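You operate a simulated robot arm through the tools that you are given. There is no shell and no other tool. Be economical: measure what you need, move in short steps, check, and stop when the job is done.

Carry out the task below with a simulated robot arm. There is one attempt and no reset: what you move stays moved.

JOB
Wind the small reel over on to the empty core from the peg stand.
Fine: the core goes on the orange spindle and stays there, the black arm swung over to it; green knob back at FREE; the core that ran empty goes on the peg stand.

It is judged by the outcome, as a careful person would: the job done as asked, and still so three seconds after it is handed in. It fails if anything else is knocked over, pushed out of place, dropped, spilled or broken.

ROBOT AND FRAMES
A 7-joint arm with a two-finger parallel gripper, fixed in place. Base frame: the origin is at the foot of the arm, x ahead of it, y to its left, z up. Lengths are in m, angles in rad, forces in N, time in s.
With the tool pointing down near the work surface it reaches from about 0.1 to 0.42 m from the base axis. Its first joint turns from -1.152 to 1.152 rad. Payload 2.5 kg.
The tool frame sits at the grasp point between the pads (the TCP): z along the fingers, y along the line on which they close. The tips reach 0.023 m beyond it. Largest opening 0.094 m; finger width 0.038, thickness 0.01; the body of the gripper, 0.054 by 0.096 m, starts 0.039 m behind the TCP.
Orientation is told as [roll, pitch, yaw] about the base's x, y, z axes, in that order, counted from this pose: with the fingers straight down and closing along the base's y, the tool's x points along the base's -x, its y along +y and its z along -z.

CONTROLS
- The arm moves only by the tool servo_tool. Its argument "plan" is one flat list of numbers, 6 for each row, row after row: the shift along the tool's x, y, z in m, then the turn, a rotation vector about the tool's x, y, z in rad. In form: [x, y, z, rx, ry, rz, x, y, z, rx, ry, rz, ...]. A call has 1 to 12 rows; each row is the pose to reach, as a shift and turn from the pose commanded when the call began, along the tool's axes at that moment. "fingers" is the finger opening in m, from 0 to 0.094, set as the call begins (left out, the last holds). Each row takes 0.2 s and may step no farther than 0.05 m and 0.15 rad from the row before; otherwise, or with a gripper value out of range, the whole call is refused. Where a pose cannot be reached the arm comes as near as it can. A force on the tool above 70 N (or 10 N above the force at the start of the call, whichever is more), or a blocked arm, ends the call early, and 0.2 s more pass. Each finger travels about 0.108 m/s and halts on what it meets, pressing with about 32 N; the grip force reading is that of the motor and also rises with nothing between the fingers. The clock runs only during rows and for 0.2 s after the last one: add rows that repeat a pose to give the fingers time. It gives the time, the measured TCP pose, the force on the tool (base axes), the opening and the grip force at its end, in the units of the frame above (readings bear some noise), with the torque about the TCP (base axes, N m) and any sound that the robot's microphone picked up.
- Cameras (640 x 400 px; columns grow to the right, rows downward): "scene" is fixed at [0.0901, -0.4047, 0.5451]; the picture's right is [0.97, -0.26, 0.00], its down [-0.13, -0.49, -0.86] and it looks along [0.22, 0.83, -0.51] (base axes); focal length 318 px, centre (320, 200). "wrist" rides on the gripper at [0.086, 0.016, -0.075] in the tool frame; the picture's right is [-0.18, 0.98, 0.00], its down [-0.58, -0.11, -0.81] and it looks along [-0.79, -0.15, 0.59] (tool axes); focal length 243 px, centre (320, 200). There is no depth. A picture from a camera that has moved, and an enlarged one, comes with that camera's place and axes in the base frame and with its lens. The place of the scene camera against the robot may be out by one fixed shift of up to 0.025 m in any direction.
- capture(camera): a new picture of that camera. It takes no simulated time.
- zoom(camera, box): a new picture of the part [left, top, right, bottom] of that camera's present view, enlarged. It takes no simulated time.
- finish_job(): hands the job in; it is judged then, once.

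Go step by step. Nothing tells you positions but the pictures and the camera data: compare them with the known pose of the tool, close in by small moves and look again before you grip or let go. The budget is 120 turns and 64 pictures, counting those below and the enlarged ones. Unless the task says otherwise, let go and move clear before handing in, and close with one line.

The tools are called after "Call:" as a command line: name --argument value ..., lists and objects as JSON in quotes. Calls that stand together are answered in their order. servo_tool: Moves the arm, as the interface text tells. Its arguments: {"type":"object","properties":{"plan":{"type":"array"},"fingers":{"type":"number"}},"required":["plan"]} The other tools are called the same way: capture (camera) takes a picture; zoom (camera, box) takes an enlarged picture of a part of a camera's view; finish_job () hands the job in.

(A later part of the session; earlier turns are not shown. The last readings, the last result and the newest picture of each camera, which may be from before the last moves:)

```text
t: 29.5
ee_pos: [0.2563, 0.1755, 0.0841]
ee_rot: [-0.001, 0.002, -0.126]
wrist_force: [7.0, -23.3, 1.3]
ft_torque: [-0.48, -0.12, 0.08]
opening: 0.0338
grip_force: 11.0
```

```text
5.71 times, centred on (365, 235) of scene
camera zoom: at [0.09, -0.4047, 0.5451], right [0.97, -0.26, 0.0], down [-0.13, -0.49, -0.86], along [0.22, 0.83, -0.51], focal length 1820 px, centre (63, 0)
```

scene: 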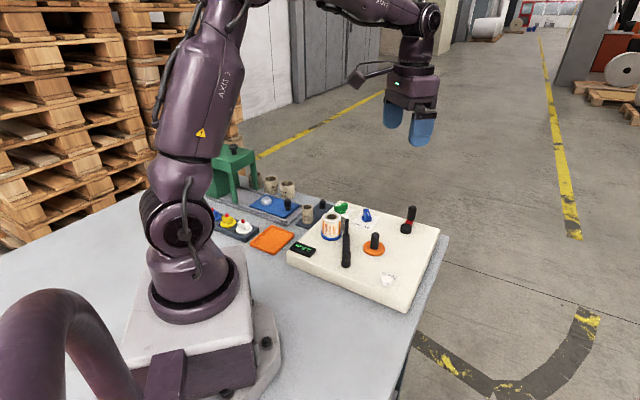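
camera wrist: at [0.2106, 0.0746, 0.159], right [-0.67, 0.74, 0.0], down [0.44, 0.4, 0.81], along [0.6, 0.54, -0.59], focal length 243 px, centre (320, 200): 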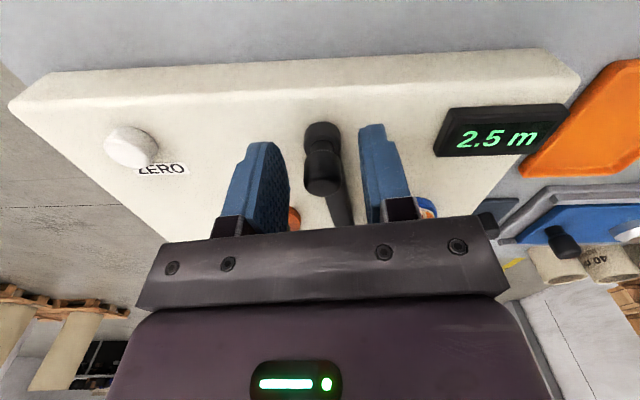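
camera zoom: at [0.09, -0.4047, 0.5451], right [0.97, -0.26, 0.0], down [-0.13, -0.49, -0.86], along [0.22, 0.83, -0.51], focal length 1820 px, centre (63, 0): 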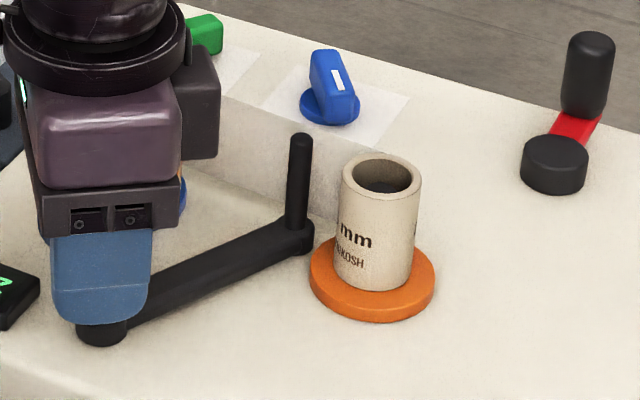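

There is 23 N of resistance and the finger is being pushed open, so the arm is at its stop beside the core. I'll relieve it, open and rise.

Call:
servo_tool --plan '[0, -0.004, 0, 0, 0, 0, 0, -0.004, 0, 0, 0, 0]' --fingers 0.044

Call:
servo_tool --plan '[0, 0, -0.04, 0, 0, 0, 0, 0, -0.08, 0, 0, 0, 0, 0, -0.12, 0, 0, 0, 0, 0, -0.16, 0, 0, 0]'

Call:
zoom --camera "scene" --box '[290, 180, 430, 280]'

```text
t: 30.1
ee_pos: [0.2564, 0.1758, 0.0861]
ee_rot: [0.002, 0.002, -0.12]
wrist_force: [0.2, 0.0, -0.3]
ft_torque: [0.03, 0.0, 0.03]
opening: 0.0438
grip_force: 0.0
```

```text
t: 31.1
ee_pos: [0.2556, 0.1759, 0.246]
ee_rot: [0.003, 0.001, -0.12]
wrist_force: [0.4, 0.8, 0.1]
ft_torque: [-0.02, -0.03, 0.01]
opening: 0.0438
grip_force: 0.1
```

```text
4.00 times, centred on (360, 230) of scene
camera zoom: at [0.0901, -0.4046, 0.5451], right [0.97, -0.26, 0.0], down [-0.13, -0.49, -0.86], along [0.22, 0.83, -0.51], focal length 1274 px, centre (160, 80)
```

zoom: 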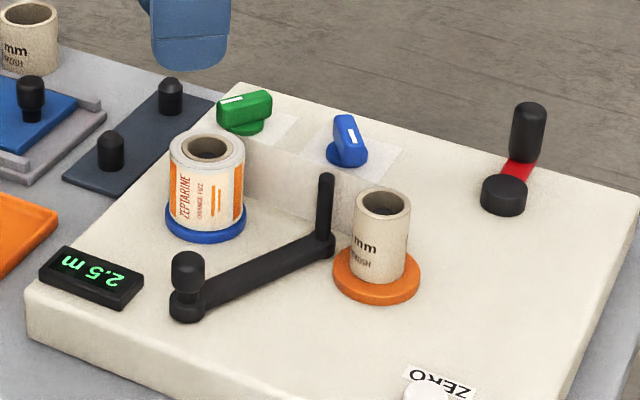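

The tape now runs from the reel round the rod to the core. Next is the green knob, near (0.3515, 0.355) and about 0.50 m out. I'll tilt outward and approach it aligned with its handle.

Call:
servo_tool --plan '[-0.0084, 0.042, 0, 0, 0, -0.073, -0.0167, 0.0839, 0, 0, 0, -0.147, -0.0251, 0.1259, 0, 0, 0, -0.22]' --fingers 0.03

Call:
servo_tool --plan '[-0.0152, 0.0128, 0.0215, -0.0635, -0.077, 0, -0.0305, 0.0256, 0.043, -0.127, -0.154, 0, -0.0457, 0.0384, 0.0645, -0.19, -0.231, 0, -0.0609, 0.0512, 0.086, -0.254, -0.308, 0]'

Call:
capture --camera "wrist"

```text
t: 31.9
ee_pos: [0.2968, 0.2979, 0.2474]
ee_rot: [0.002, 0.002, 0.1]
wrist_force: [-0.3, 1.1, 0.8]
ft_torque: [0.01, 0.01, -0.05]
opening: 0.0299
grip_force: 0.1
```

```text
t: 32.9
ee_pos: [0.3518, 0.3553, 0.1612]
ee_rot: [0.268, -0.306, 0.058]
wrist_force: [-0.6, 0.1, -0.6]
ft_torque: [-0.02, 0.02, 0.01]
opening: 0.0298
grip_force: 0.0
```

```text
21 pictures are left
camera wrist: at [0.246, 0.3447, 0.2063], right [0.04, 0.95, 0.3], down [0.35, -0.3, 0.89], along [0.94, 0.07, -0.34], focal length 243 px, centre (320, 200)
```

wrist: 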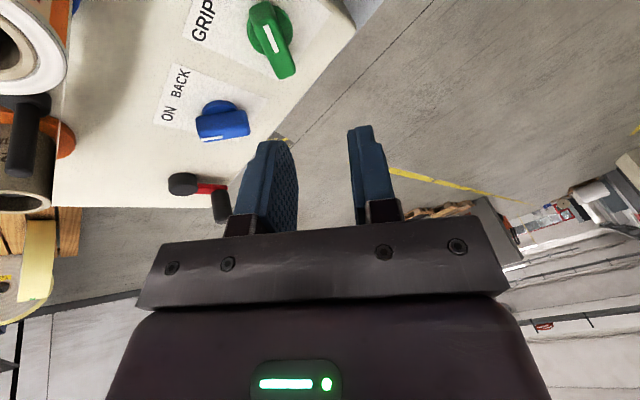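

The knob sits right below and its handle axis is about 0.15 rad from x. I'll reduce the tilt to get a better grip and lower partway, checking that it is reachable.

Call:
servo_tool --plan '[0.009, -0.0075, 0.0277, 0.0635, 0.077, 0, 0.018, -0.0149, 0.0553, 0.127, 0.154, 0, 0.018, -0.0149, 0.0553, 0.127, 0.154, 0]'

Call:
capture --camera "wrist"

```text
t: 33.7
ee_pos: [0.3507, 0.3555, 0.1015]
ee_rot: [0.129, -0.154, 0.089]
wrist_force: [-0.1, -0.5, 0.4]
ft_torque: [-0.04, 0.0, 0.02]
opening: 0.0299
grip_force: 0.0
```

```text
20 pictures are left
camera wrist: at [0.2529, 0.3524, 0.1615], right [0.07, 0.99, 0.15], down [0.47, -0.17, 0.86], along [0.88, 0.01, -0.48], focal length 243 px, centre (320, 200)
```

wrist: 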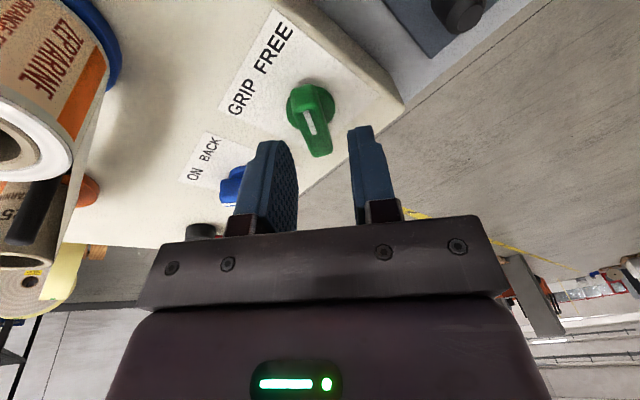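

This tilt works and the knob is well aligned. I'll lower around the handle and close lightly.

Call:
servo_tool --plan '[0.0014, -0.0011, 0.009, 0, 0, 0, 0.0028, -0.0023, 0.0177, 0, 0, 0, 0.0042, -0.0034, 0.0265, 0, 0, 0]'

Call:
servo_tool --plan '[0, 0, 0, 0, 0, 0, 0, 0, 0, 0, 0, 0]' --fingers 0.0

Call:
capture --camera "wrist"

```text
t: 34.5
ee_pos: [0.3512, 0.3542, 0.0724]
ee_rot: [0.131, -0.15, 0.089]
wrist_force: [-1.1, 0.3, 0.2]
ft_torque: [0.0, 0.01, 0.01]
opening: 0.0299
grip_force: 0.1
```

```text
t: 35.1
ee_pos: [0.3506, 0.3534, 0.0735]
ee_rot: [0.13, -0.154, 0.095]
wrist_force: [0.1, 0.1, -1.3]
ft_torque: [-0.76, -0.66, 1.66]
opening: 0.0186
grip_force: 45.5
```

```text
19 pictures are left
camera wrist: at [0.2532, 0.3515, 0.1343], right [0.07, 0.99, 0.15], down [0.47, -0.17, 0.87], along [0.88, 0.01, -0.48], focal length 243 px, centre (320, 200)
```

wrist: 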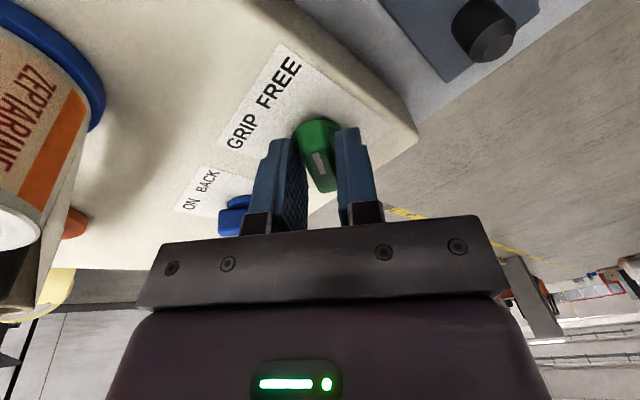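

The grip found the handle at about 18.6 mm with some twist on it. I'll open slightly to stay loose, then rotate counter-clockwise toward GRIP.

Call:
servo_tool --plan '[0, 0, 0, 0, 0, 0, 0, 0, 0, 0, 0, -0.145, 0, 0, 0, 0, 0, -0.29, 0, 0, 0, 0, 0, -0.435, 0, 0, 0, 0, 0, -0.58]' --fingers 0.022

Call:
servo_tool --plan '[0, 0, 0, 0, 0, -0.145, 0, 0, 0, 0, 0, -0.29, 0, 0, 0, 0, 0, -0.435]'

Call:
capture --camera "wrist"

```text
t: 36.3
ee_pos: [0.3515, 0.3537, 0.0729]
ee_rot: [0.025, -0.199, 0.681]
wrist_force: [0.5, 0.4, 0.4]
ft_torque: [-0.03, -0.02, -0.01]
opening: 0.0223
grip_force: 0.1
```

```text
t: 37.1
ee_pos: [0.3503, 0.3559, 0.0717]
ee_rot: [-0.063, -0.194, 1.124]
wrist_force: [0.1, -0.3, 0.0]
ft_torque: [0.01, 0.0, 0.01]
opening: 0.0222
grip_force: 0.3
```

```text
18 pictures are left
camera wrist: at [0.2891, 0.2745, 0.1282], right [-0.8, 0.6, -0.03], down [0.23, 0.35, 0.91], along [0.55, 0.72, -0.42], focal length 243 px, centre (320, 200)
```

wrist: 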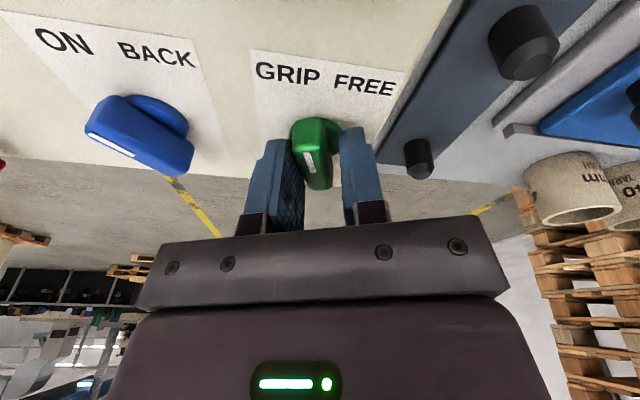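

The knob is turning freely toward GRIP but isn't as far over as the blue one at its left position. I'll keep turning until it stops.

Call:
servo_tool --plan '[0, 0, 0, 0, 0, -0.145, 0, 0, 0, 0, 0, -0.29, 0, 0, 0, 0, 0, -0.435]'

Call:
capture --camera "wrist"

```text
t: 37.9
ee_pos: [0.3517, 0.3527, 0.0735]
ee_rot: [-0.14, -0.145, 1.558]
wrist_force: [5.8, -4.8, 0.5]
ft_torque: [0.0, -0.04, -0.17]
opening: 0.0247
grip_force: 4.0
```

```text
17 pictures are left
camera wrist: at [0.3248, 0.2573, 0.1309], right [-0.97, 0.21, -0.11], down [0.0, 0.46, 0.89], along [0.24, 0.86, -0.45], focal length 243 px, centre (320, 200)
```

wrist: 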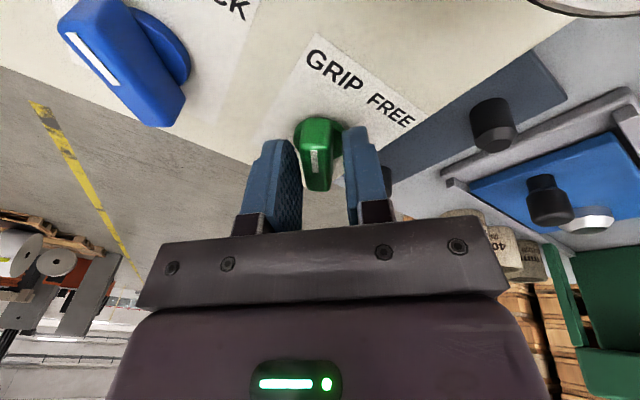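

The fingers are pushed and the readings rise, so the knob is at its GRIP stop. I'll open, retreat upward, and reorient for the crank.

Call:
servo_tool --plan '[0, 0, 0, 0, 0, 0, 0, 0, -0.03, 0, 0, 0, 0, 0, -0.07, 0, 0, 0, 0, 0, -0.11, 0, 0, 0.14, 0, 0, -0.11, 0, 0, 0.28, 0, 0, -0.11, 0, 0, 0.42, 0, 0, -0.11, 0, 0, 0.56, 0, 0, -0.11, 0, 0, 0.7, 0, 0, -0.11, 0, 0, 0.84, 0, 0, -0.11, 0, 0, 0.98, 0, 0, -0.11, 0, 0, 1.13]' --fingers 0.036

Call:
servo_tool --plan '[0, 0, 0, 0.036, 0.093, 0, 0, 0, 0, 0.072, 0.187, 0]'

Call:
zoom --camera "scene" --box '[320, 180, 440, 260]'

```text
t: 40.3
ee_pos: [0.3367, 0.3388, 0.1804]
ee_rot: [0.077, -0.186, 0.409]
wrist_force: [-0.8, -0.4, 0.6]
ft_torque: [0.0, 0.01, -0.03]
opening: 0.0362
grip_force: 0.1
```

```text
t: 40.9
ee_pos: [0.336, 0.3396, 0.1795]
ee_rot: [0.001, 0.0, 0.417]
wrist_force: [0.3, 0.3, 0.1]
ft_torque: [-0.01, -0.03, 0.03]
opening: 0.0362
grip_force: 0.1
```

```text
5.00 times, centred on (380, 220) of scene
camera zoom: at [0.0901, -0.4047, 0.5451], right [0.97, -0.26, 0.0], down [-0.13, -0.49, -0.86], along [0.22, 0.83, -0.51], focal length 1593 px, centre (20, 100)
```

zoom: 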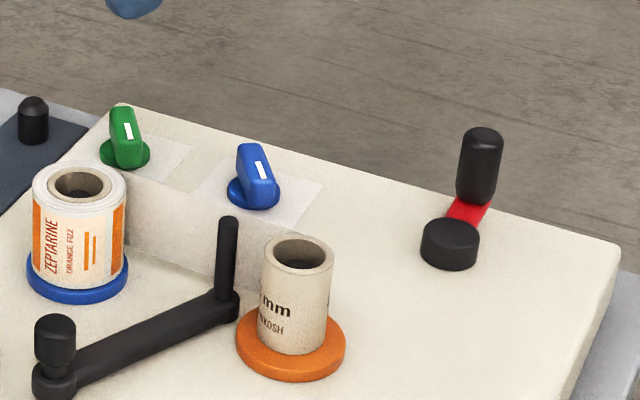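

The green knob now sits parallel to the blue one, pointing at GRIP. Next I'll get a good view of the crank.

Call:
servo_tool --plan '[-0.0017, -0.0418, -0.01, 0, -0.075, 0, -0.0035, -0.0836, -0.02, 0, -0.15, 0, -0.0052, -0.1253, -0.03, 0, -0.225, 0, -0.0069, -0.1671, -0.04, 0, -0.3, 0]'

Call:
capture --camera "wrist"

```text
t: 41.9
ee_pos: [0.4106, 0.1874, 0.2202]
ee_rot: [0.002, -0.3, 0.421]
wrist_force: [0.0, 0.1, -0.3]
ft_torque: [0.0, 0.02, -0.02]
opening: 0.0361
grip_force: 0.0
```

```text
15 pictures are left
camera wrist: at [0.3083, 0.1602, 0.2659], right [-0.24, 0.97, 0.06], down [0.33, 0.03, 0.94], along [0.91, 0.25, -0.33], focal length 243 px, centre (320, 200)
```

wrist: 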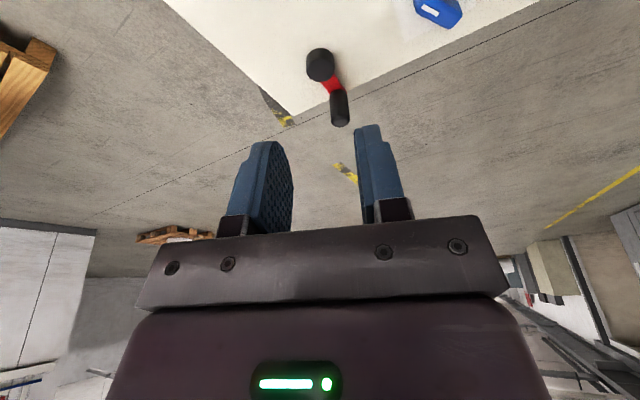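

The crank measures well: hub (0.486, 0.216), handle (0.5145, 0.242), top z≈0.095, radius about 39 mm. I'll go above the handle with a steep outward tilt.

Call:
servo_tool --plan '[-0.022, 0.0018, 0.0278, 0, -0.075, 0, -0.0441, 0.0037, 0.0556, 0, -0.15, 0, -0.0662, 0.0055, 0.0834, 0, -0.225, 0, -0.0882, 0.0073, 0.1112, 0, -0.3, 0, -0.0882, 0.0073, 0.1112, 0, -0.3, 0]'

Call:
capture --camera "wrist"

```text
t: 43.1
ee_pos: [0.5144, 0.2438, 0.1395]
ee_rot: [0.002, -0.601, 0.418]
wrist_force: [0.3, 0.1, 0.2]
ft_torque: [-0.02, -0.02, 0.02]
opening: 0.0362
grip_force: 0.1
```

```text
14 pictures are left
camera wrist: at [0.404, 0.2117, 0.1512], right [-0.26, 0.96, 0.11], down [0.07, -0.09, 0.99], along [0.96, 0.27, -0.04], focal length 243 px, centre (320, 200)
```

wrist: 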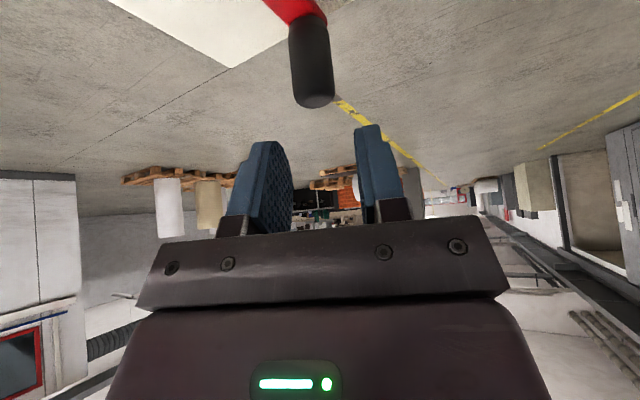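

It's reachable and aligned. Descend over the handle and grip.

Call:
servo_tool --plan '[0.01, 0, 0.0146, 0, 0, 0, 0.02, 0, 0.0291, 0, 0, 0, 0.0299, 0, 0.0437, 0, 0, 0]'

Call:
servo_tool --plan '[0, 0, 0, 0, 0, 0, 0, 0, 0, 0, 0, 0]' --fingers 0.0

Call:
capture --camera "wrist"

```text
t: 43.9
ee_pos: [0.5153, 0.2426, 0.0873]
ee_rot: [0.0, -0.599, 0.419]
wrist_force: [0.0, 0.3, -1.3]
ft_torque: [-0.03, 0.0, -0.02]
opening: 0.0362
grip_force: 0.0
```

```text
t: 44.5
ee_pos: [0.5152, 0.2431, 0.0854]
ee_rot: [0.005, -0.599, 0.418]
wrist_force: [3.4, 2.7, -4.2]
ft_torque: [-0.06, -0.35, -0.01]
opening: 0.0215
grip_force: 45.3
```

```text
13 pictures are left
camera wrist: at [0.4039, 0.2119, 0.0987], right [-0.26, 0.96, 0.11], down [0.07, -0.09, 0.99], along [0.96, 0.27, -0.04], focal length 243 px, centre (320, 200)
```

wrist: 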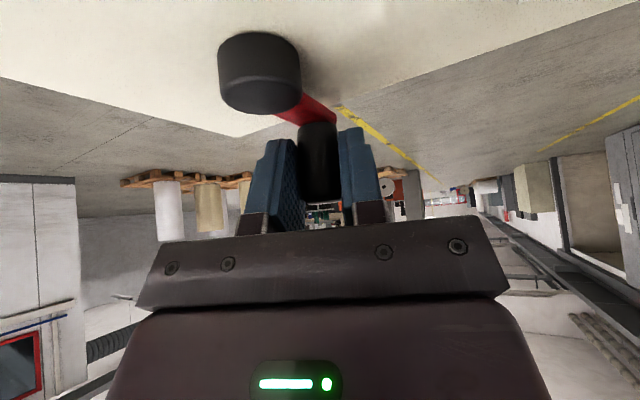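

The handle is firmly gripped. I'll try a quarter turn clockwise and see how the counter reacts.

Call:
servo_tool --plan '[-0.0007, -0.0203, 0.0005, 0, 0, 0, 0.0073, -0.0383, -0.005, 0, 0, 0, 0.0215, -0.0491, -0.0147, 0, 0, 0]'

Call:
zoom --camera "scene" --box '[280, 180, 440, 280]'

```text
t: 45.2
ee_pos: [0.5254, 0.2051, 0.0879]
ee_rot: [-0.003, -0.618, 0.43]
wrist_force: [25.9, 8.5, -14.1]
ft_torque: [-0.36, 1.75, 2.34]
opening: 0.0213
grip_force: 45.5
stopped in row 3: the force on the tool passed its limit at 119 N (the readings are from after the stop); the commanded pose is now the measured one
```

```text
4.00 times, centred on (360, 230) of scene
camera zoom: at [0.0902, -0.4046, 0.5451], right [0.97, -0.26, 0.0], down [-0.13, -0.49, -0.86], along [0.22, 0.83, -0.51], focal length 1274 px, centre (160, 80)
```

zoom: 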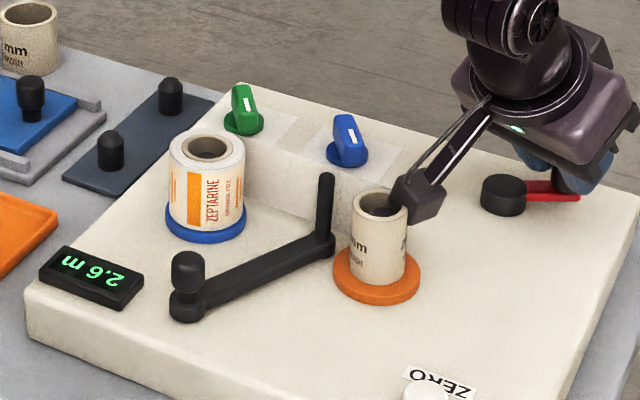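

The counter moved to 2.6 m, so this direction feeds tape. The stop seems to be the wrist camera box touching the core, because the tilt is too steep. I'll let go, rise, and try a smaller tilt that keeps the camera above the core.

Call:
servo_tool --plan '[0, 0, 0, 0, 0, 0, 0, 0, 0, 0, 0, 0, -0.0113, 0, -0.0165, 0, 0, 0, -0.0226, 0, -0.033, 0, 0, 0, -0.0339, 0, -0.0495, 0, 0, 0]' --fingers 0.036

Call:
servo_tool --plan '[0, 0, 0, 0, 0.1, 0, 0, 0, 0, 0, 0.2, 0, 0, 0, 0, 0, 0.32, 0, 0, 0, 0, 0, 0.32, 0]'

Call:
capture --camera "wrist"

```text
t: 46.4
ee_pos: [0.5224, 0.2036, 0.1486]
ee_rot: [0.005, -0.614, 0.418]
wrist_force: [0.6, 0.1, 0.4]
ft_torque: [0.01, 0.0, -0.04]
opening: 0.0359
grip_force: 0.0
```

```text
t: 47.4
ee_pos: [0.5235, 0.2035, 0.1491]
ee_rot: [0.002, -0.296, 0.419]
wrist_force: [0.0, 0.1, -0.8]
ft_torque: [0.02, 0.03, 0.01]
opening: 0.0357
grip_force: 0.1
```

```text
11 pictures are left
camera wrist: at [0.4214, 0.1753, 0.195], right [-0.24, 0.97, 0.06], down [0.34, 0.03, 0.94], along [0.91, 0.24, -0.34], focal length 243 px, centre (320, 200)
```

wrist: 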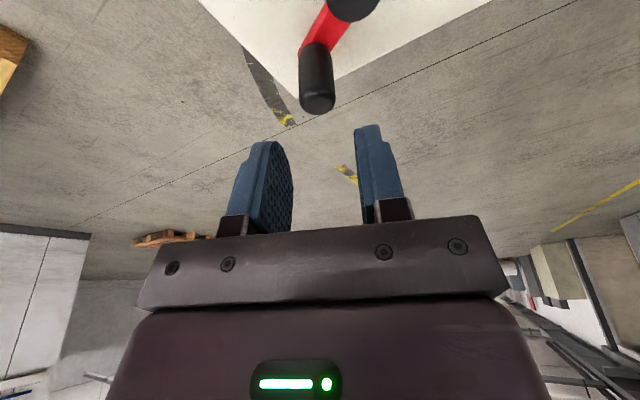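

The smaller tilt still reaches, with the camera at about z=0.138, well above the core. The hub refines to (0.487, 0.214) with R≈40 mm. I'll descend, regrip, and turn a third of a revolution.

Call:
servo_tool --plan '[0.0046, 0.0004, 0.0185, 0, 0, 0, 0.0092, 0.0004, 0.037, 0, 0, 0, 0.0138, 0.0004, 0.0554, 0, 0, 0]'

Call:
servo_tool --plan '[0, 0, 0, 0, 0, 0, 0, 0, 0, 0, 0, 0]' --fingers 0.0

Call:
servo_tool --plan '[0.01554, -0.01284, -0.00474, 0, 0, 0, 0.03514, -0.01583, -0.01072, 0, 0, 0, 0.05354, -0.00817, -0.01633, 0, 0, 0, 0.06582, 0.00808, -0.02007, 0, 0, 0]'

```text
t: 48.2
ee_pos: [0.5257, 0.2046, 0.0917]
ee_rot: [0.003, -0.297, 0.419]
wrist_force: [0.1, 0.4, -0.4]
ft_torque: [-0.05, -0.02, 0.02]
opening: 0.0359
grip_force: 0.1
```

```text
t: 48.8
ee_pos: [0.5255, 0.2043, 0.0923]
ee_rot: [0.002, -0.298, 0.419]
wrist_force: [2.5, -0.2, -3.4]
ft_torque: [0.07, -0.71, -0.01]
opening: 0.0213
grip_force: 44.9
```

```text
t: 49.8
ee_pos: [0.4617, 0.1876, 0.0922]
ee_rot: [0.005, -0.301, 0.422]
wrist_force: [19.0, 21.6, -20.4]
ft_torque: [-0.61, 0.28, 0.08]
opening: 0.0212
grip_force: 44.7
```

It turns. The side force shows the hub is about 2–3 mm off my estimate, so I'll correct the centre and continue half a turn.

Call:
servo_tool --plan '[-0.0005, 0.02175, 0.0001, 0, 0, 0, -0.0076, 0.0404, 0.0023, 0, 0, 0, -0.0227, 0.0529, 0.0069, 0, 0, 0, -0.0417, 0.0558, 0.0127, 0, 0, 0, -0.0595, 0.0483, 0.0182, 0, 0, 0, -0.0714, 0.0326, 0.0218, 0, 0, 0]'

Call:
zoom --camera "scene" --box '[280, 180, 440, 280]'

```text
t: 51.2
ee_pos: [0.5176, 0.2432, 0.0907]
ee_rot: [0.0, -0.304, 0.418]
wrist_force: [20.9, 19.7, -20.4]
ft_torque: [0.42, -0.93, 0.1]
opening: 0.021
grip_force: 45.0
```

```text
4.00 times, centred on (360, 230) of scene
camera zoom: at [0.0902, -0.4046, 0.5452], right [0.97, -0.26, 0.0], down [-0.13, -0.49, -0.86], along [0.22, 0.83, -0.51], focal length 1274 px, centre (160, 80)
```

zoom: 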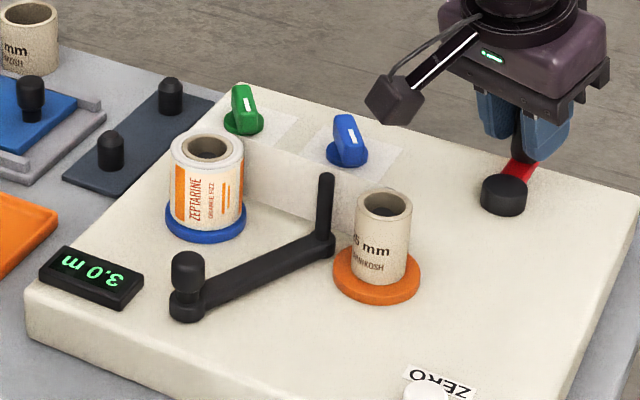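

The counter is at 3.0 m, so about 0.4 m per turn, and everything sits as it should. I'll continue with full turns, adding a small offset to relieve the steady side load.

Call:
servo_tool --plan '[-0.0047, -0.0189, 0.0035, 0, 0, 0, 0.0024, -0.0375, 0.0014, 0, 0, 0, 0.0175, -0.05, -0.0032, 0, 0, 0, 0.0366, -0.0529, -0.009, 0, 0, 0, 0.0543, -0.0455, -0.0145, 0, 0, 0, 0.0663, -0.0297, -0.0181, 0, 0, 0, 0.0691, -0.0098, -0.0189, 0, 0, 0, 0.0619, 0.0088, -0.0168, 0, 0, 0, 0.0469, 0.0213, -0.0122, 0, 0, 0, 0.0278, 0.0242, -0.0064, 0, 0, 0, 0.01, 0.0168, -0.0009, 0, 0, 0, -0.0019, 0.001, 0.0027, 0, 0, 0]'

```text
t: 53.8
ee_pos: [0.5178, 0.2464, 0.0883]
ee_rot: [0.002, -0.298, 0.42]
wrist_force: [14.6, 14.6, -21.4]
ft_torque: [0.12, -0.32, 0.04]
opening: 0.0212
grip_force: 44.8
```

That turn went smoothly with less load. I'll do three more turns, then look.

Call:
servo_tool --plan '[-0.0028, -0.0199, 0.0008, 0, 0, 0, 0.0043, -0.0385, -0.0013, 0, 0, 0, 0.0194, -0.051, -0.0059, 0, 0, 0, 0.0385, -0.0539, -0.0117, 0, 0, 0, 0.0562, -0.0465, -0.0172, 0, 0, 0, 0.0682, -0.0307, -0.0208, 0, 0, 0, 0.071, -0.0108, -0.0216, 0, 0, 0, 0.0638, 0.0078, -0.0195, 0, 0, 0, 0.0488, 0.0203, -0.0149, 0, 0, 0, 0.0297, 0.0232, -0.0091, 0, 0, 0, 0.0119, 0.0158, -0.0036, 0, 0, 0, 0, 0, 0, 0, 0, 0]'

Call:
servo_tool --plan '[-0.0028, -0.0199, 0.0008, 0, 0, 0, 0.0043, -0.0385, -0.0013, 0, 0, 0, 0.0194, -0.051, -0.0059, 0, 0, 0, 0.0385, -0.0539, -0.0117, 0, 0, 0, 0.0562, -0.0465, -0.0172, 0, 0, 0, 0.0682, -0.0307, -0.0208, 0, 0, 0, 0.071, -0.0108, -0.0216, 0, 0, 0, 0.0638, 0.0078, -0.0195, 0, 0, 0, 0.0488, 0.0203, -0.0149, 0, 0, 0, 0.0297, 0.0232, -0.0091, 0, 0, 0, 0.0119, 0.0158, -0.0036, 0, 0, 0, 0, 0, 0, 0, 0, 0]'

Call:
servo_tool --plan '[-0.0028, -0.0199, 0.0008, 0, 0, 0, 0.0043, -0.0385, -0.0013, 0, 0, 0, 0.0194, -0.051, -0.0059, 0, 0, 0, 0.0385, -0.0539, -0.0117, 0, 0, 0, 0.0562, -0.0465, -0.0172, 0, 0, 0, 0.0682, -0.0307, -0.0208, 0, 0, 0, 0.071, -0.0108, -0.0216, 0, 0, 0, 0.0638, 0.0078, -0.0195, 0, 0, 0, 0.0488, 0.0203, -0.0149, 0, 0, 0, 0.0297, 0.0232, -0.0091, 0, 0, 0, 0.0119, 0.0158, -0.0036, 0, 0, 0, 0, 0, 0, 0, 0, 0]'

Call:
zoom --camera "scene" --box '[280, 180, 440, 280]'

```text
t: 56.4
ee_pos: [0.5186, 0.2446, 0.0887]
ee_rot: [0.002, -0.298, 0.419]
wrist_force: [12.1, 12.1, -28.3]
ft_torque: [0.29, -0.61, 0.02]
opening: 0.0215
grip_force: 44.9
```

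```text
t: 59.0
ee_pos: [0.5188, 0.2441, 0.0886]
ee_rot: [0.001, -0.299, 0.419]
wrist_force: [11.0, 12.2, -22.0]
ft_torque: [0.36, -0.56, 0.06]
opening: 0.0215
grip_force: 45.3
```

```text
t: 61.6
ee_pos: [0.5186, 0.246, 0.0889]
ee_rot: [0.0, -0.3, 0.416]
wrist_force: [7.0, 7.1, -10.2]
ft_torque: [0.3, -0.2, -0.02]
opening: 0.0214
grip_force: 44.8
```

```text
4.00 times, centred on (360, 230) of scene
camera zoom: at [0.0901, -0.4046, 0.5451], right [0.97, -0.26, 0.0], down [-0.13, -0.49, -0.86], along [0.22, 0.83, -0.51], focal length 1274 px, centre (160, 80)
```

zoom: 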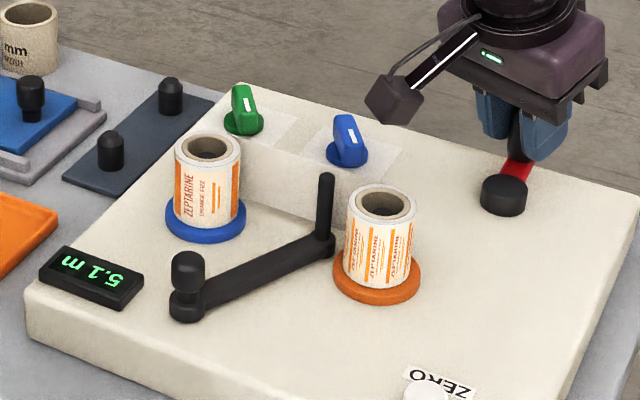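

The counter reads 5.1 m and tape with labels is winding onto the core. I'll keep going and listen for the end.

Call:
servo_tool --plan '[-0.0028, -0.0199, 0.0008, 0, 0, 0, 0.0043, -0.0385, -0.0013, 0, 0, 0, 0.0194, -0.051, -0.0059, 0, 0, 0, 0.0385, -0.0539, -0.0117, 0, 0, 0, 0.0562, -0.0465, -0.0172, 0, 0, 0, 0.0682, -0.0307, -0.0208, 0, 0, 0, 0.071, -0.0108, -0.0216, 0, 0, 0, 0.0638, 0.0078, -0.0195, 0, 0, 0, 0.0488, 0.0203, -0.0149, 0, 0, 0, 0.0297, 0.0232, -0.0091, 0, 0, 0, 0.0119, 0.0158, -0.0036, 0, 0, 0, 0, 0, 0, 0, 0, 0]'

Call:
servo_tool --plan '[-0.0028, -0.0199, 0.0008, 0, 0, 0, 0.0043, -0.0385, -0.0013, 0, 0, 0, 0.0194, -0.051, -0.0059, 0, 0, 0, 0.0385, -0.0539, -0.0117, 0, 0, 0, 0.0562, -0.0465, -0.0172, 0, 0, 0, 0.0682, -0.0307, -0.0208, 0, 0, 0, 0.071, -0.0108, -0.0216, 0, 0, 0, 0.0638, 0.0078, -0.0195, 0, 0, 0, 0.0488, 0.0203, -0.0149, 0, 0, 0, 0.0297, 0.0232, -0.0091, 0, 0, 0, 0.0119, 0.0158, -0.0036, 0, 0, 0, 0, 0, 0, 0, 0, 0]'

Call:
servo_tool --plan '[-0.0028, -0.0199, 0.0008, 0, 0, 0, 0.0043, -0.0385, -0.0013, 0, 0, 0, 0.0194, -0.051, -0.0059, 0, 0, 0, 0.0385, -0.0539, -0.0117, 0, 0, 0, 0.0562, -0.0465, -0.0172, 0, 0, 0, 0.0682, -0.0307, -0.0208, 0, 0, 0, 0.071, -0.0108, -0.0216, 0, 0, 0, 0.0638, 0.0078, -0.0195, 0, 0, 0, 0.0488, 0.0203, -0.0149, 0, 0, 0, 0.0297, 0.0232, -0.0091, 0, 0, 0, 0.0119, 0.0158, -0.0036, 0, 0, 0, 0, 0, 0, 0, 0, 0]'

Call:
servo_tool --plan '[-0.0028, -0.0199, 0.0008, 0, 0, 0, 0.0043, -0.0385, -0.0013, 0, 0, 0, 0.0194, -0.051, -0.0059, 0, 0, 0, 0.0385, -0.0539, -0.0117, 0, 0, 0, 0.0562, -0.0465, -0.0172, 0, 0, 0, 0.0682, -0.0307, -0.0208, 0, 0, 0, 0.071, -0.0108, -0.0216, 0, 0, 0, 0.0638, 0.0078, -0.0195, 0, 0, 0, 0.0488, 0.0203, -0.0149, 0, 0, 0, 0.0297, 0.0232, -0.0091, 0, 0, 0, 0.0119, 0.0158, -0.0036, 0, 0, 0, 0, 0, 0, 0, 0, 0]'

```text
t: 64.2
ee_pos: [0.5178, 0.2471, 0.0895]
ee_rot: [-0.001, -0.299, 0.418]
wrist_force: [11.5, 14.4, -21.2]
ft_torque: [0.17, -0.34, 0.05]
opening: 0.0211
grip_force: 45.1
```

```text
t: 66.8
ee_pos: [0.5173, 0.2466, 0.0893]
ee_rot: [0.004, -0.299, 0.42]
wrist_force: [10.8, 13.3, -12.5]
ft_torque: [0.19, -0.22, 0.05]
opening: 0.0211
grip_force: 45.3
```

```text
t: 69.4
ee_pos: [0.5186, 0.2476, 0.0887]
ee_rot: [0.003, -0.301, 0.417]
wrist_force: [10.1, 10.7, -4.3]
ft_torque: [0.29, -0.34, 0.01]
opening: 0.0212
grip_force: 44.7
```

```text
t: 72.0
ee_pos: [0.5174, 0.2485, 0.0894]
ee_rot: [0.004, -0.298, 0.418]
wrist_force: [17.3, 18.9, -25.3]
ft_torque: [-0.1, -0.23, 0.01]
opening: 0.0213
grip_force: 45.6
```

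No end sound yet after nine turns in all. Three more, then a look.

Call:
servo_tool --plan '[-0.0028, -0.0199, 0.0008, 0, 0, 0, 0.0043, -0.0385, -0.0013, 0, 0, 0, 0.0194, -0.051, -0.0059, 0, 0, 0, 0.0385, -0.0539, -0.0117, 0, 0, 0, 0.0562, -0.0465, -0.0172, 0, 0, 0, 0.0682, -0.0307, -0.0208, 0, 0, 0, 0.071, -0.0108, -0.0216, 0, 0, 0, 0.0638, 0.0078, -0.0195, 0, 0, 0, 0.0488, 0.0203, -0.0149, 0, 0, 0, 0.0297, 0.0232, -0.0091, 0, 0, 0, 0.0119, 0.0158, -0.0036, 0, 0, 0, 0, 0, 0, 0, 0, 0]'

Call:
servo_tool --plan '[-0.0028, -0.0199, 0.0008, 0, 0, 0, 0.0043, -0.0385, -0.0013, 0, 0, 0, 0.0194, -0.051, -0.0059, 0, 0, 0, 0.0385, -0.0539, -0.0117, 0, 0, 0, 0.0562, -0.0465, -0.0172, 0, 0, 0, 0.0682, -0.0307, -0.0208, 0, 0, 0, 0.071, -0.0108, -0.0216, 0, 0, 0, 0.0638, 0.0078, -0.0195, 0, 0, 0, 0.0488, 0.0203, -0.0149, 0, 0, 0, 0.0297, 0.0232, -0.0091, 0, 0, 0, 0.0119, 0.0158, -0.0036, 0, 0, 0, 0, 0, 0, 0, 0, 0]'

Call:
servo_tool --plan '[-0.0028, -0.0199, 0.0008, 0, 0, 0, 0.0043, -0.0385, -0.0013, 0, 0, 0, 0.0194, -0.051, -0.0059, 0, 0, 0, 0.0385, -0.0539, -0.0117, 0, 0, 0, 0.0562, -0.0465, -0.0172, 0, 0, 0, 0.0682, -0.0307, -0.0208, 0, 0, 0, 0.071, -0.0108, -0.0216, 0, 0, 0, 0.0638, 0.0078, -0.0195, 0, 0, 0, 0.0488, 0.0203, -0.0149, 0, 0, 0, 0.0297, 0.0232, -0.0091, 0, 0, 0, 0.0119, 0.0158, -0.0036, 0, 0, 0, 0, 0, 0, 0, 0, 0]'

Call:
zoom --camera "scene" --box '[280, 180, 440, 280]'

```text
t: 74.6
ee_pos: [0.5176, 0.2478, 0.089]
ee_rot: [0.004, -0.301, 0.419]
wrist_force: [15.7, 17.1, -23.1]
ft_torque: [-0.09, -0.07, 0.01]
opening: 0.0212
grip_force: 44.9
```

```text
t: 77.2
ee_pos: [0.518, 0.2466, 0.0903]
ee_rot: [0.001, -0.299, 0.419]
wrist_force: [8.4, 9.7, -11.4]
ft_torque: [0.35, -0.58, 0.02]
opening: 0.0214
grip_force: 45.6
```

```text
t: 79.8
ee_pos: [0.5178, 0.247, 0.0895]
ee_rot: [0.003, -0.301, 0.42]
wrist_force: [15.2, 16.8, -15.3]
ft_torque: [-0.04, -0.08, 0.04]
opening: 0.0215
grip_force: 44.8
```

```text
4.00 times, centred on (360, 230) of scene
camera zoom: at [0.0902, -0.4046, 0.5451], right [0.97, -0.26, 0.0], down [-0.13, -0.49, -0.86], along [0.22, 0.83, -0.51], focal length 1274 px, centre (160, 80)
```

zoom: 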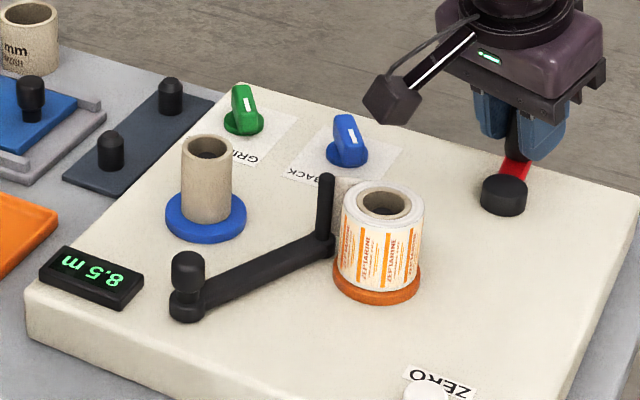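

The source core is bare and the tape is on the orange side at 8.5 m. One more turn takes up the tail, then I release the crank and rise.

Call:
servo_tool --plan '[-0.0028, -0.0199, 0.0008, 0, 0, 0, 0.0043, -0.0385, -0.0013, 0, 0, 0, 0.0194, -0.051, -0.0059, 0, 0, 0, 0.0385, -0.0539, -0.0117, 0, 0, 0, 0.0562, -0.0465, -0.0172, 0, 0, 0, 0.0682, -0.0307, -0.0208, 0, 0, 0, 0.071, -0.0108, -0.0216, 0, 0, 0, 0.0638, 0.0078, -0.0195, 0, 0, 0, 0.0488, 0.0203, -0.0149, 0, 0, 0, 0.0297, 0.0232, -0.0091, 0, 0, 0, 0.0119, 0.0158, -0.0036, 0, 0, 0, 0, 0, 0, 0, 0, 0]'

Call:
servo_tool --plan '[0, 0, 0, 0, 0, 0, 0, 0, 0, 0, 0, 0, -0.0088, 0, -0.0287, 0, 0, 0, -0.0204, 0, -0.067, 0, 0, 0, -0.0321, 0, -0.1052, 0, 0, 0]' --fingers 0.036

Call:
zoom --camera "scene" --box '[300, 180, 430, 270]'

```text
t: 82.4
ee_pos: [0.5171, 0.2465, 0.0895]
ee_rot: [0.002, -0.301, 0.419]
wrist_force: [4.8, 6.0, -10.7]
ft_torque: [0.18, -0.14, 0.02]
opening: 0.0214
grip_force: 45.0
```

```text
t: 83.6
ee_pos: [0.5171, 0.246, 0.1997]
ee_rot: [0.002, -0.294, 0.42]
wrist_force: [1.2, -0.6, 0.8]
ft_torque: [0.01, 0.03, -0.01]
opening: 0.0362
grip_force: 0.2
```

```text
4.44 times, centred on (365, 225) of scene
camera zoom: at [0.0901, -0.4047, 0.5451], right [0.97, -0.26, 0.0], down [-0.13, -0.49, -0.86], along [0.22, 0.83, -0.51], focal length 1416 px, centre (120, 89)
```

zoom: 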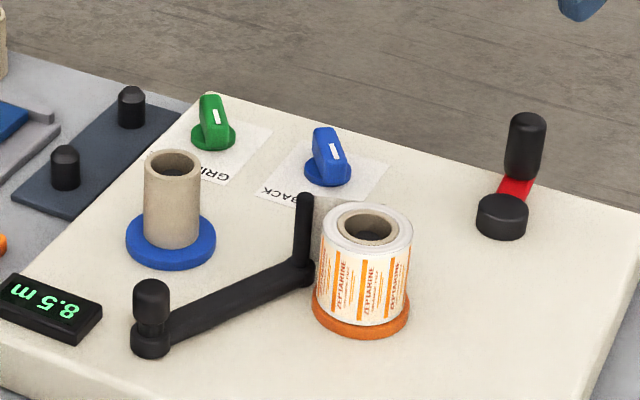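

Winding is complete. Next, the green knob goes back to FREE. I'll return above it, oriented to its present position.

Call:
servo_tool --plan '[0.0212, 0.0266, -0.003, 0, 0.049, 0, 0.0424, 0.0532, -0.0059, 0, 0.098, 0, 0.0636, 0.0798, -0.0089, 0, 0.147, 0, 0.0848, 0.1064, -0.0118, 0, 0.196, 0, 0.106, 0.133, -0.0148, 0, 0.245, 0, 0.1272, 0.1596, -0.0177, 0, 0.294, 0]' --fingers 0.034

Call:
servo_tool --plan '[-0.0025, 0.0009, 0.0025, 0, 0, -0.129, -0.005, 0.0017, 0.005, 0, 0, -0.258, -0.0075, 0.0026, 0.0075, 0, 0, -0.387, -0.01, 0.0035, 0.01, 0, 0, -0.516, -0.0126, 0.0043, 0.0125, 0, 0, -0.645, -0.0151, 0.0052, 0.015, 0, 0, -0.774, -0.0176, 0.006, 0.0175, 0, 0, -0.903, -0.0201, 0.0069, 0.02, 0, 0, -1.03]'

Call:
servo_tool --plan '[0, 0, 0.025, 0.0614, -0.079, 0, 0, 0, 0.05, 0.1227, -0.158, 0, 0, 0, 0.05, 0.1227, -0.158, 0]'

Call:
capture --camera "wrist"

```text
t: 85.0
ee_pos: [0.3376, 0.3397, 0.1797]
ee_rot: [0.002, -0.002, 0.419]
wrist_force: [-0.5, -0.1, 0.5]
ft_torque: [0.0, 0.04, 0.01]
opening: 0.034
grip_force: 0.0
```

```text
t: 86.8
ee_pos: [0.3531, 0.3543, 0.1592]
ee_rot: [0.0, -0.003, 1.453]
wrist_force: [0.7, 0.5, 0.6]
ft_torque: [0.03, -0.01, -0.01]
opening: 0.034
grip_force: 0.1
```

```text
t: 87.6
ee_pos: [0.3514, 0.3542, 0.1087]
ee_rot: [-0.126, -0.16, 1.461]
wrist_force: [-0.1, 0.0, -0.7]
ft_torque: [-0.02, 0.01, 0.01]
opening: 0.034
grip_force: 0.2
```

```text
6 pictures are left
camera wrist: at [0.3154, 0.2611, 0.1668], right [-0.95, 0.31, -0.09], down [0.06, 0.44, 0.9], along [0.32, 0.84, -0.43], focal length 243 px, centre (320, 200)
```

wrist: 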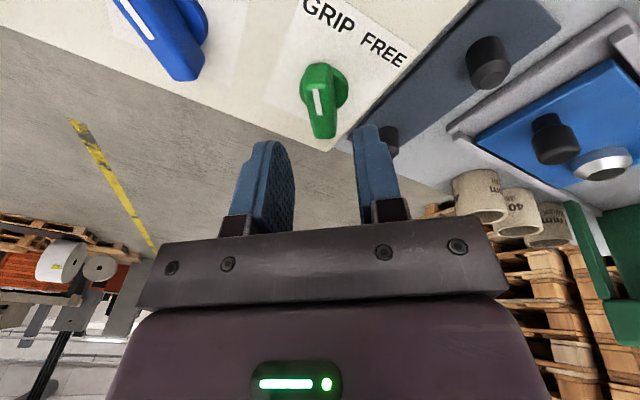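

The handle is aligned between the fingers. I'll lower, narrow, and rotate clockwise back toward FREE.

Call:
servo_tool --plan '[0.0019, 0.0015, 0.0118, 0, 0, 0, 0.0037, 0.0029, 0.0235, 0, 0, 0, 0.0056, 0.0044, 0.0353, 0, 0, 0]'

Call:
servo_tool --plan '[0, 0, 0, 0, 0, 0, 0, 0, 0, 0, 0, 0.14, 0, 0, 0, 0, 0, 0.28, 0, 0, 0, 0, 0, 0.42, 0, 0, 0, 0, 0, 0.56, 0, 0, 0, 0, 0, 0.7, 0, 0, 0, 0, 0, 0.84, 0, 0, 0, 0, 0, 0.98, 0, 0, 0, 0, 0, 1.12, 0, 0, 0, 0, 0, 1.26]' --fingers 0.022

Call:
servo_tool --plan '[0, 0, 0, 0, 0, 0.1, 0, 0, 0, 0, 0, 0.2]'

```text
t: 88.4
ee_pos: [0.3514, 0.3549, 0.0729]
ee_rot: [-0.124, -0.161, 1.461]
wrist_force: [-0.5, 0.0, -0.3]
ft_torque: [0.0, 0.01, 0.0]
opening: 0.0339
grip_force: 0.0
```

```text
t: 90.6
ee_pos: [0.3517, 0.3555, 0.0729]
ee_rot: [0.117, -0.166, 0.179]
wrist_force: [0.1, -0.1, -0.6]
ft_torque: [0.01, -0.02, -0.01]
opening: 0.022
grip_force: 0.1
```

```text
t: 91.2
ee_pos: [0.3515, 0.3542, 0.0732]
ee_rot: [0.145, -0.141, -0.017]
wrist_force: [1.6, -3.3, 1.0]
ft_torque: [-0.53, -0.3, 1.34]
opening: 0.0233
grip_force: 45.0
```

There is a firm stop at FREE, with torque and finger deflection. I'll open, retreat, and turn toward the empty core on the blue spindle.

Call:
servo_tool --plan '[0, 0, 0, 0, 0, 0, 0, 0, -0.03, 0, 0, 0, 0, 0, -0.07, 0, 0, 0, 0, 0, -0.1, 0, 0, -0.145, 0, 0, -0.1, 0, 0, -0.29, 0, 0, -0.1, 0, 0, -0.435, 0, 0, -0.1, 0, 0, -0.58, 0, 0, -0.1, 0, 0, -0.725, 0, 0, -0.1, 0.015, -0.1, -0.725]' --fingers 0.034

```text
t: 93.2
ee_pos: [0.3386, 0.3407, 0.1717]
ee_rot: [-0.032, -0.288, 0.716]
wrist_force: [0.3, 0.0, 0.4]
ft_torque: [-0.05, 0.03, 0.01]
opening: 0.0339
grip_force: 0.1
```

A small roll crept in. I'll correct it while moving above the bare core on the blue spindle at about (0.293, 0.255).

Call:
servo_tool --plan '[0.0292, -0.0116, -0.0081, -0.011, -0.004, 0, 0.0583, -0.0233, -0.0163, -0.021, -0.008, 0, 0.0875, -0.0349, -0.0244, -0.032, -0.012, 0, 0.0875, -0.0349, -0.0244, -0.032, -0.012, 0]' --fingers 0.06

Call:
capture --camera "wrist"

```text
t: 94.2
ee_pos: [0.292, 0.2552, 0.172]
ee_rot: [0.0, -0.299, 0.715]
wrist_force: [1.2, -1.3, 0.1]
ft_torque: [0.0, 0.01, 0.01]
opening: 0.0598
grip_force: 0.1
```

```text
5 pictures are left
camera wrist: at [0.2012, 0.1997, 0.2172], right [-0.51, 0.86, 0.05], down [0.31, 0.13, 0.94], along [0.8, 0.5, -0.33], focal length 243 px, centre (320, 200)
```

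wrist: 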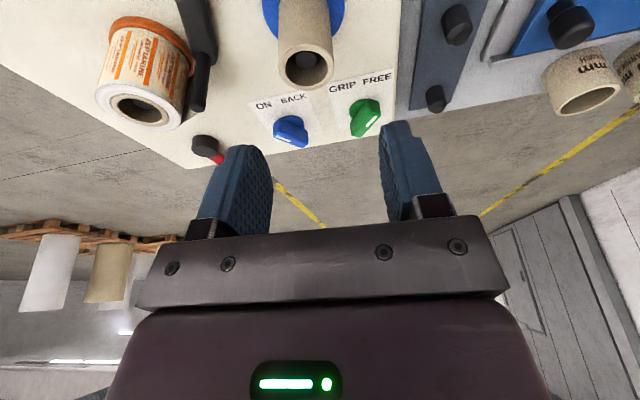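

The core is centred below, at about (0.293, 0.254), and green is at FREE. I'll descend and grip.

Call:
servo_tool --plan '[0.006, -0.0014, 0.0196, 0, 0, 0, 0.0121, -0.0014, 0.0392, 0, 0, 0, 0.0181, -0.0014, 0.0588, 0, 0, 0, 0.0242, -0.0014, 0.0784, 0, 0, 0]'

Call:
servo_tool --plan '[0, 0, 0, 0, 0, 0, 0, 0, 0, 0, 0, 0, 0, 0, 0, 0, 0, 0]' --fingers 0.02

Call:
capture --camera "wrist"

```text
t: 95.2
ee_pos: [0.2926, 0.2543, 0.0909]
ee_rot: [-0.002, -0.301, 0.718]
wrist_force: [-0.2, 0.5, -0.3]
ft_torque: [0.03, 0.02, 0.03]
opening: 0.0601
grip_force: 0.1
```

```text
t: 96.0
ee_pos: [0.2917, 0.254, 0.0904]
ee_rot: [-0.001, -0.301, 0.714]
wrist_force: [0.9, -0.6, -1.0]
ft_torque: [0.0, -0.01, -0.02]
opening: 0.0324
grip_force: 31.4
```

```text
4 pictures are left
camera wrist: at [0.202, 0.198, 0.1351], right [-0.51, 0.86, 0.05], down [0.31, 0.13, 0.94], along [0.8, 0.5, -0.33], focal length 243 px, centre (320, 200)
```

wrist: 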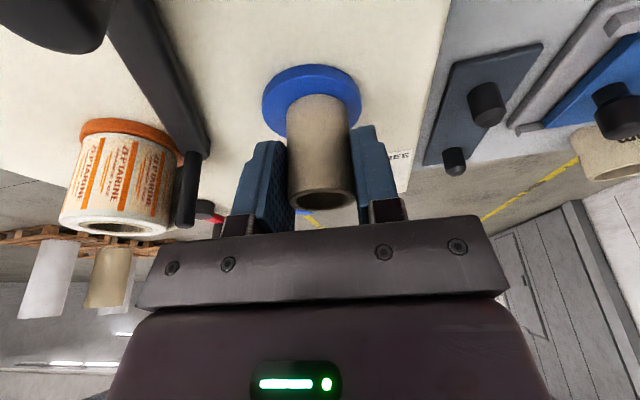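

The empty core is gripped. I'll lift clear and carry it over the near peg, turning only about the vertical.

Call:
servo_tool --plan '[-0.0088, 0, -0.0287, 0, 0, 0, -0.0177, 0, -0.0573, 0, 0, 0, -0.0265, 0, -0.086, 0, 0, 0, -0.0354, 0, -0.1147, 0, 0, 0, -0.0496, 0.0288, -0.1103, -0.0186, 0, -0.0605, -0.0639, 0.0577, -0.1059, -0.0373, 0, -0.1209, -0.0781, 0.0865, -0.1015, -0.0559, 0, -0.1814, -0.0924, 0.1153, -0.0971, -0.0745, 0, -0.2418, -0.0924, 0.1153, -0.0971, -0.0745, 0, -0.2418]'

```text
t: 98.0
ee_pos: [0.26, 0.3798, 0.21]
ee_rot: [-0.002, -0.3, 0.97]
wrist_force: [1.0, 0.5, -0.8]
ft_torque: [0.01, -0.03, -0.01]
opening: 0.0322
grip_force: 31.8
```

Over the peg now. I'll lower to just above it and check with the scene camera.

Call:
servo_tool --plan '[0.0079, 0, 0.0264, 0, 0, 0, 0.0158, 0, 0.0527, 0, 0, 0, 0.0237, 0, 0.0791, 0, 0, 0, 0.0316, 0, 0.1054, 0, 0, 0, 0.0316, 0, 0.1054, 0, 0, 0]'

Call:
zoom --camera "scene" --box '[270, 175, 350, 225]'

```text
t: 99.2
ee_pos: [0.2624, 0.3806, 0.0986]
ee_rot: [0.0, -0.301, 0.969]
wrist_force: [-0.1, 0.3, -1.0]
ft_torque: [0.04, -0.01, 0.01]
opening: 0.0322
grip_force: 32.2
```

```text
8.00 times, centred on (310, 200) of scene
camera zoom: at [0.0901, -0.4047, 0.5451], right [0.97, -0.26, 0.0], down [-0.13, -0.49, -0.86], along [0.22, 0.83, -0.51], focal length 2548 px, centre (400, 200)
```

zoom: 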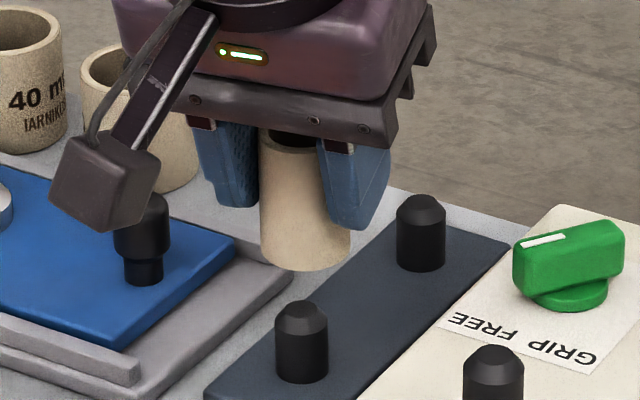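

Lateral alignment is good, and green is clearly at FREE. I'll make a 2 mm inward correction and lower onto the peg top gently.

Call:
servo_tool --plan '[0.0051, 0, 0.0089, 0, 0, 0, 0.0081, 0, 0.0184, 0, 0, 0, 0.0099, 0, 0.0242, 0, 0, 0, 0.0117, 0, 0.0299, 0, 0, 0]'

```text
t: 100.2
ee_pos: [0.2604, 0.3798, 0.0667]
ee_rot: [0.0, -0.3, 0.969]
wrist_force: [0.5, 0.5, 0.2]
ft_torque: [0.0, -0.01, 0.02]
opening: 0.0322
grip_force: 32.0
```

No contact force and the rim is below the peg top, so it is threaded. Lowering further.

Call:
servo_tool --plan '[0.0015, 0, 0.0048, 0, 0, 0, 0.003, 0, 0.0096, 0, 0, 0, 0.0044, 0, 0.0143, 0, 0, 0]'

Call:
zoom --camera "scene" --box '[270, 180, 350, 230]'

```text
t: 101.0
ee_pos: [0.2616, 0.3791, 0.0522]
ee_rot: [-0.001, -0.301, 0.968]
wrist_force: [0.8, -0.3, -0.5]
ft_torque: [0.0, 0.03, 0.0]
opening: 0.0322
grip_force: 32.0
```

```text
8.00 times, centred on (310, 205) of scene
camera zoom: at [0.0901, -0.4047, 0.5451], right [0.97, -0.26, 0.0], down [-0.13, -0.49, -0.86], along [0.22, 0.83, -0.51], focal length 2548 px, centre (400, 160)
```

zoom: 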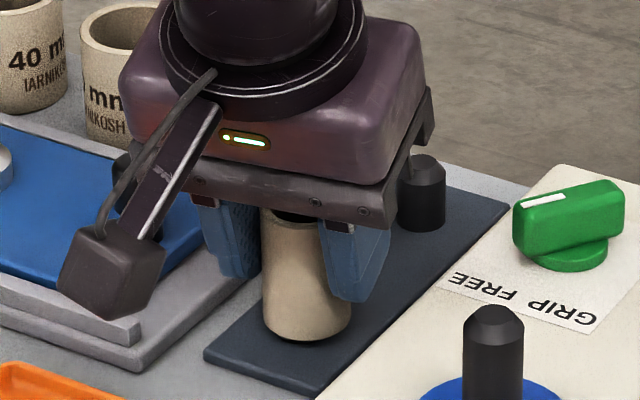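

It's about 5 mm from seated. I'll lower the rest, release and rise.

Call:
servo_tool --plan '[0.0007, 0, 0.0024, 0, 0, 0, 0.0015, 0, 0.0048, 0, 0, 0]'

Call:
servo_tool --plan '[0, 0, 0, 0, 0, 0, 0, 0, 0, 0, 0, 0, 0, 0, 0, 0, 0, 0]' --fingers 0.05

Call:
servo_tool --plan '[-0.0059, 0, -0.0191, 0, 0, 0, -0.0148, 0, -0.0478, 0, 0, 0, -0.0266, 0, -0.086, 0, 0, 0, -0.0384, 0, -0.1242, 0, 0, 0, -0.0502, 0, -0.1624, 0, 0, 0]'

Call:
zoom --camera "scene" --box '[260, 170, 430, 276]'

```text
t: 101.6
ee_pos: [0.2613, 0.3794, 0.0474]
ee_rot: [-0.003, -0.3, 0.968]
wrist_force: [-1.3, -3.0, 5.8]
ft_torque: [-0.07, 0.04, 0.01]
opening: 0.0319
grip_force: 31.8
```

```text
t: 102.4
ee_pos: [0.2609, 0.379, 0.0474]
ee_rot: [-0.002, -0.3, 0.966]
wrist_force: [0.4, -0.4, -0.3]
ft_torque: [-0.04, 0.02, 0.02]
opening: 0.0497
grip_force: 0.0
```

```text
t: 103.6
ee_pos: [0.2605, 0.3782, 0.2187]
ee_rot: [-0.002, -0.299, 0.968]
wrist_force: [0.6, 0.0, 0.9]
ft_torque: [0.01, -0.04, -0.03]
opening: 0.05
grip_force: 0.0
```

```text
3.76 times, centred on (345, 223) of scene
camera zoom: at [0.0901, -0.4046, 0.5451], right [0.97, -0.26, 0.0], down [-0.13, -0.49, -0.86], along [0.22, 0.83, -0.51], focal length 1199 px, centre (226, 113)
```

zoom: 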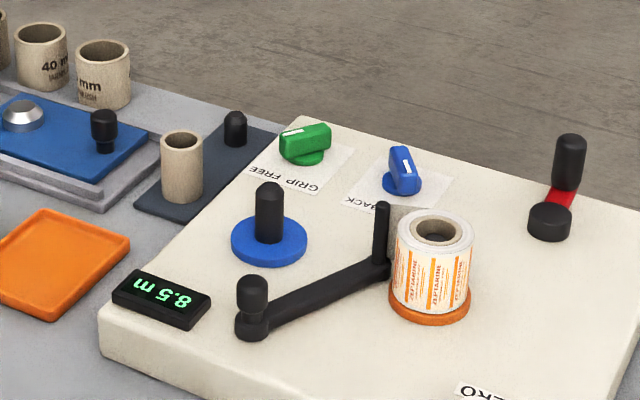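

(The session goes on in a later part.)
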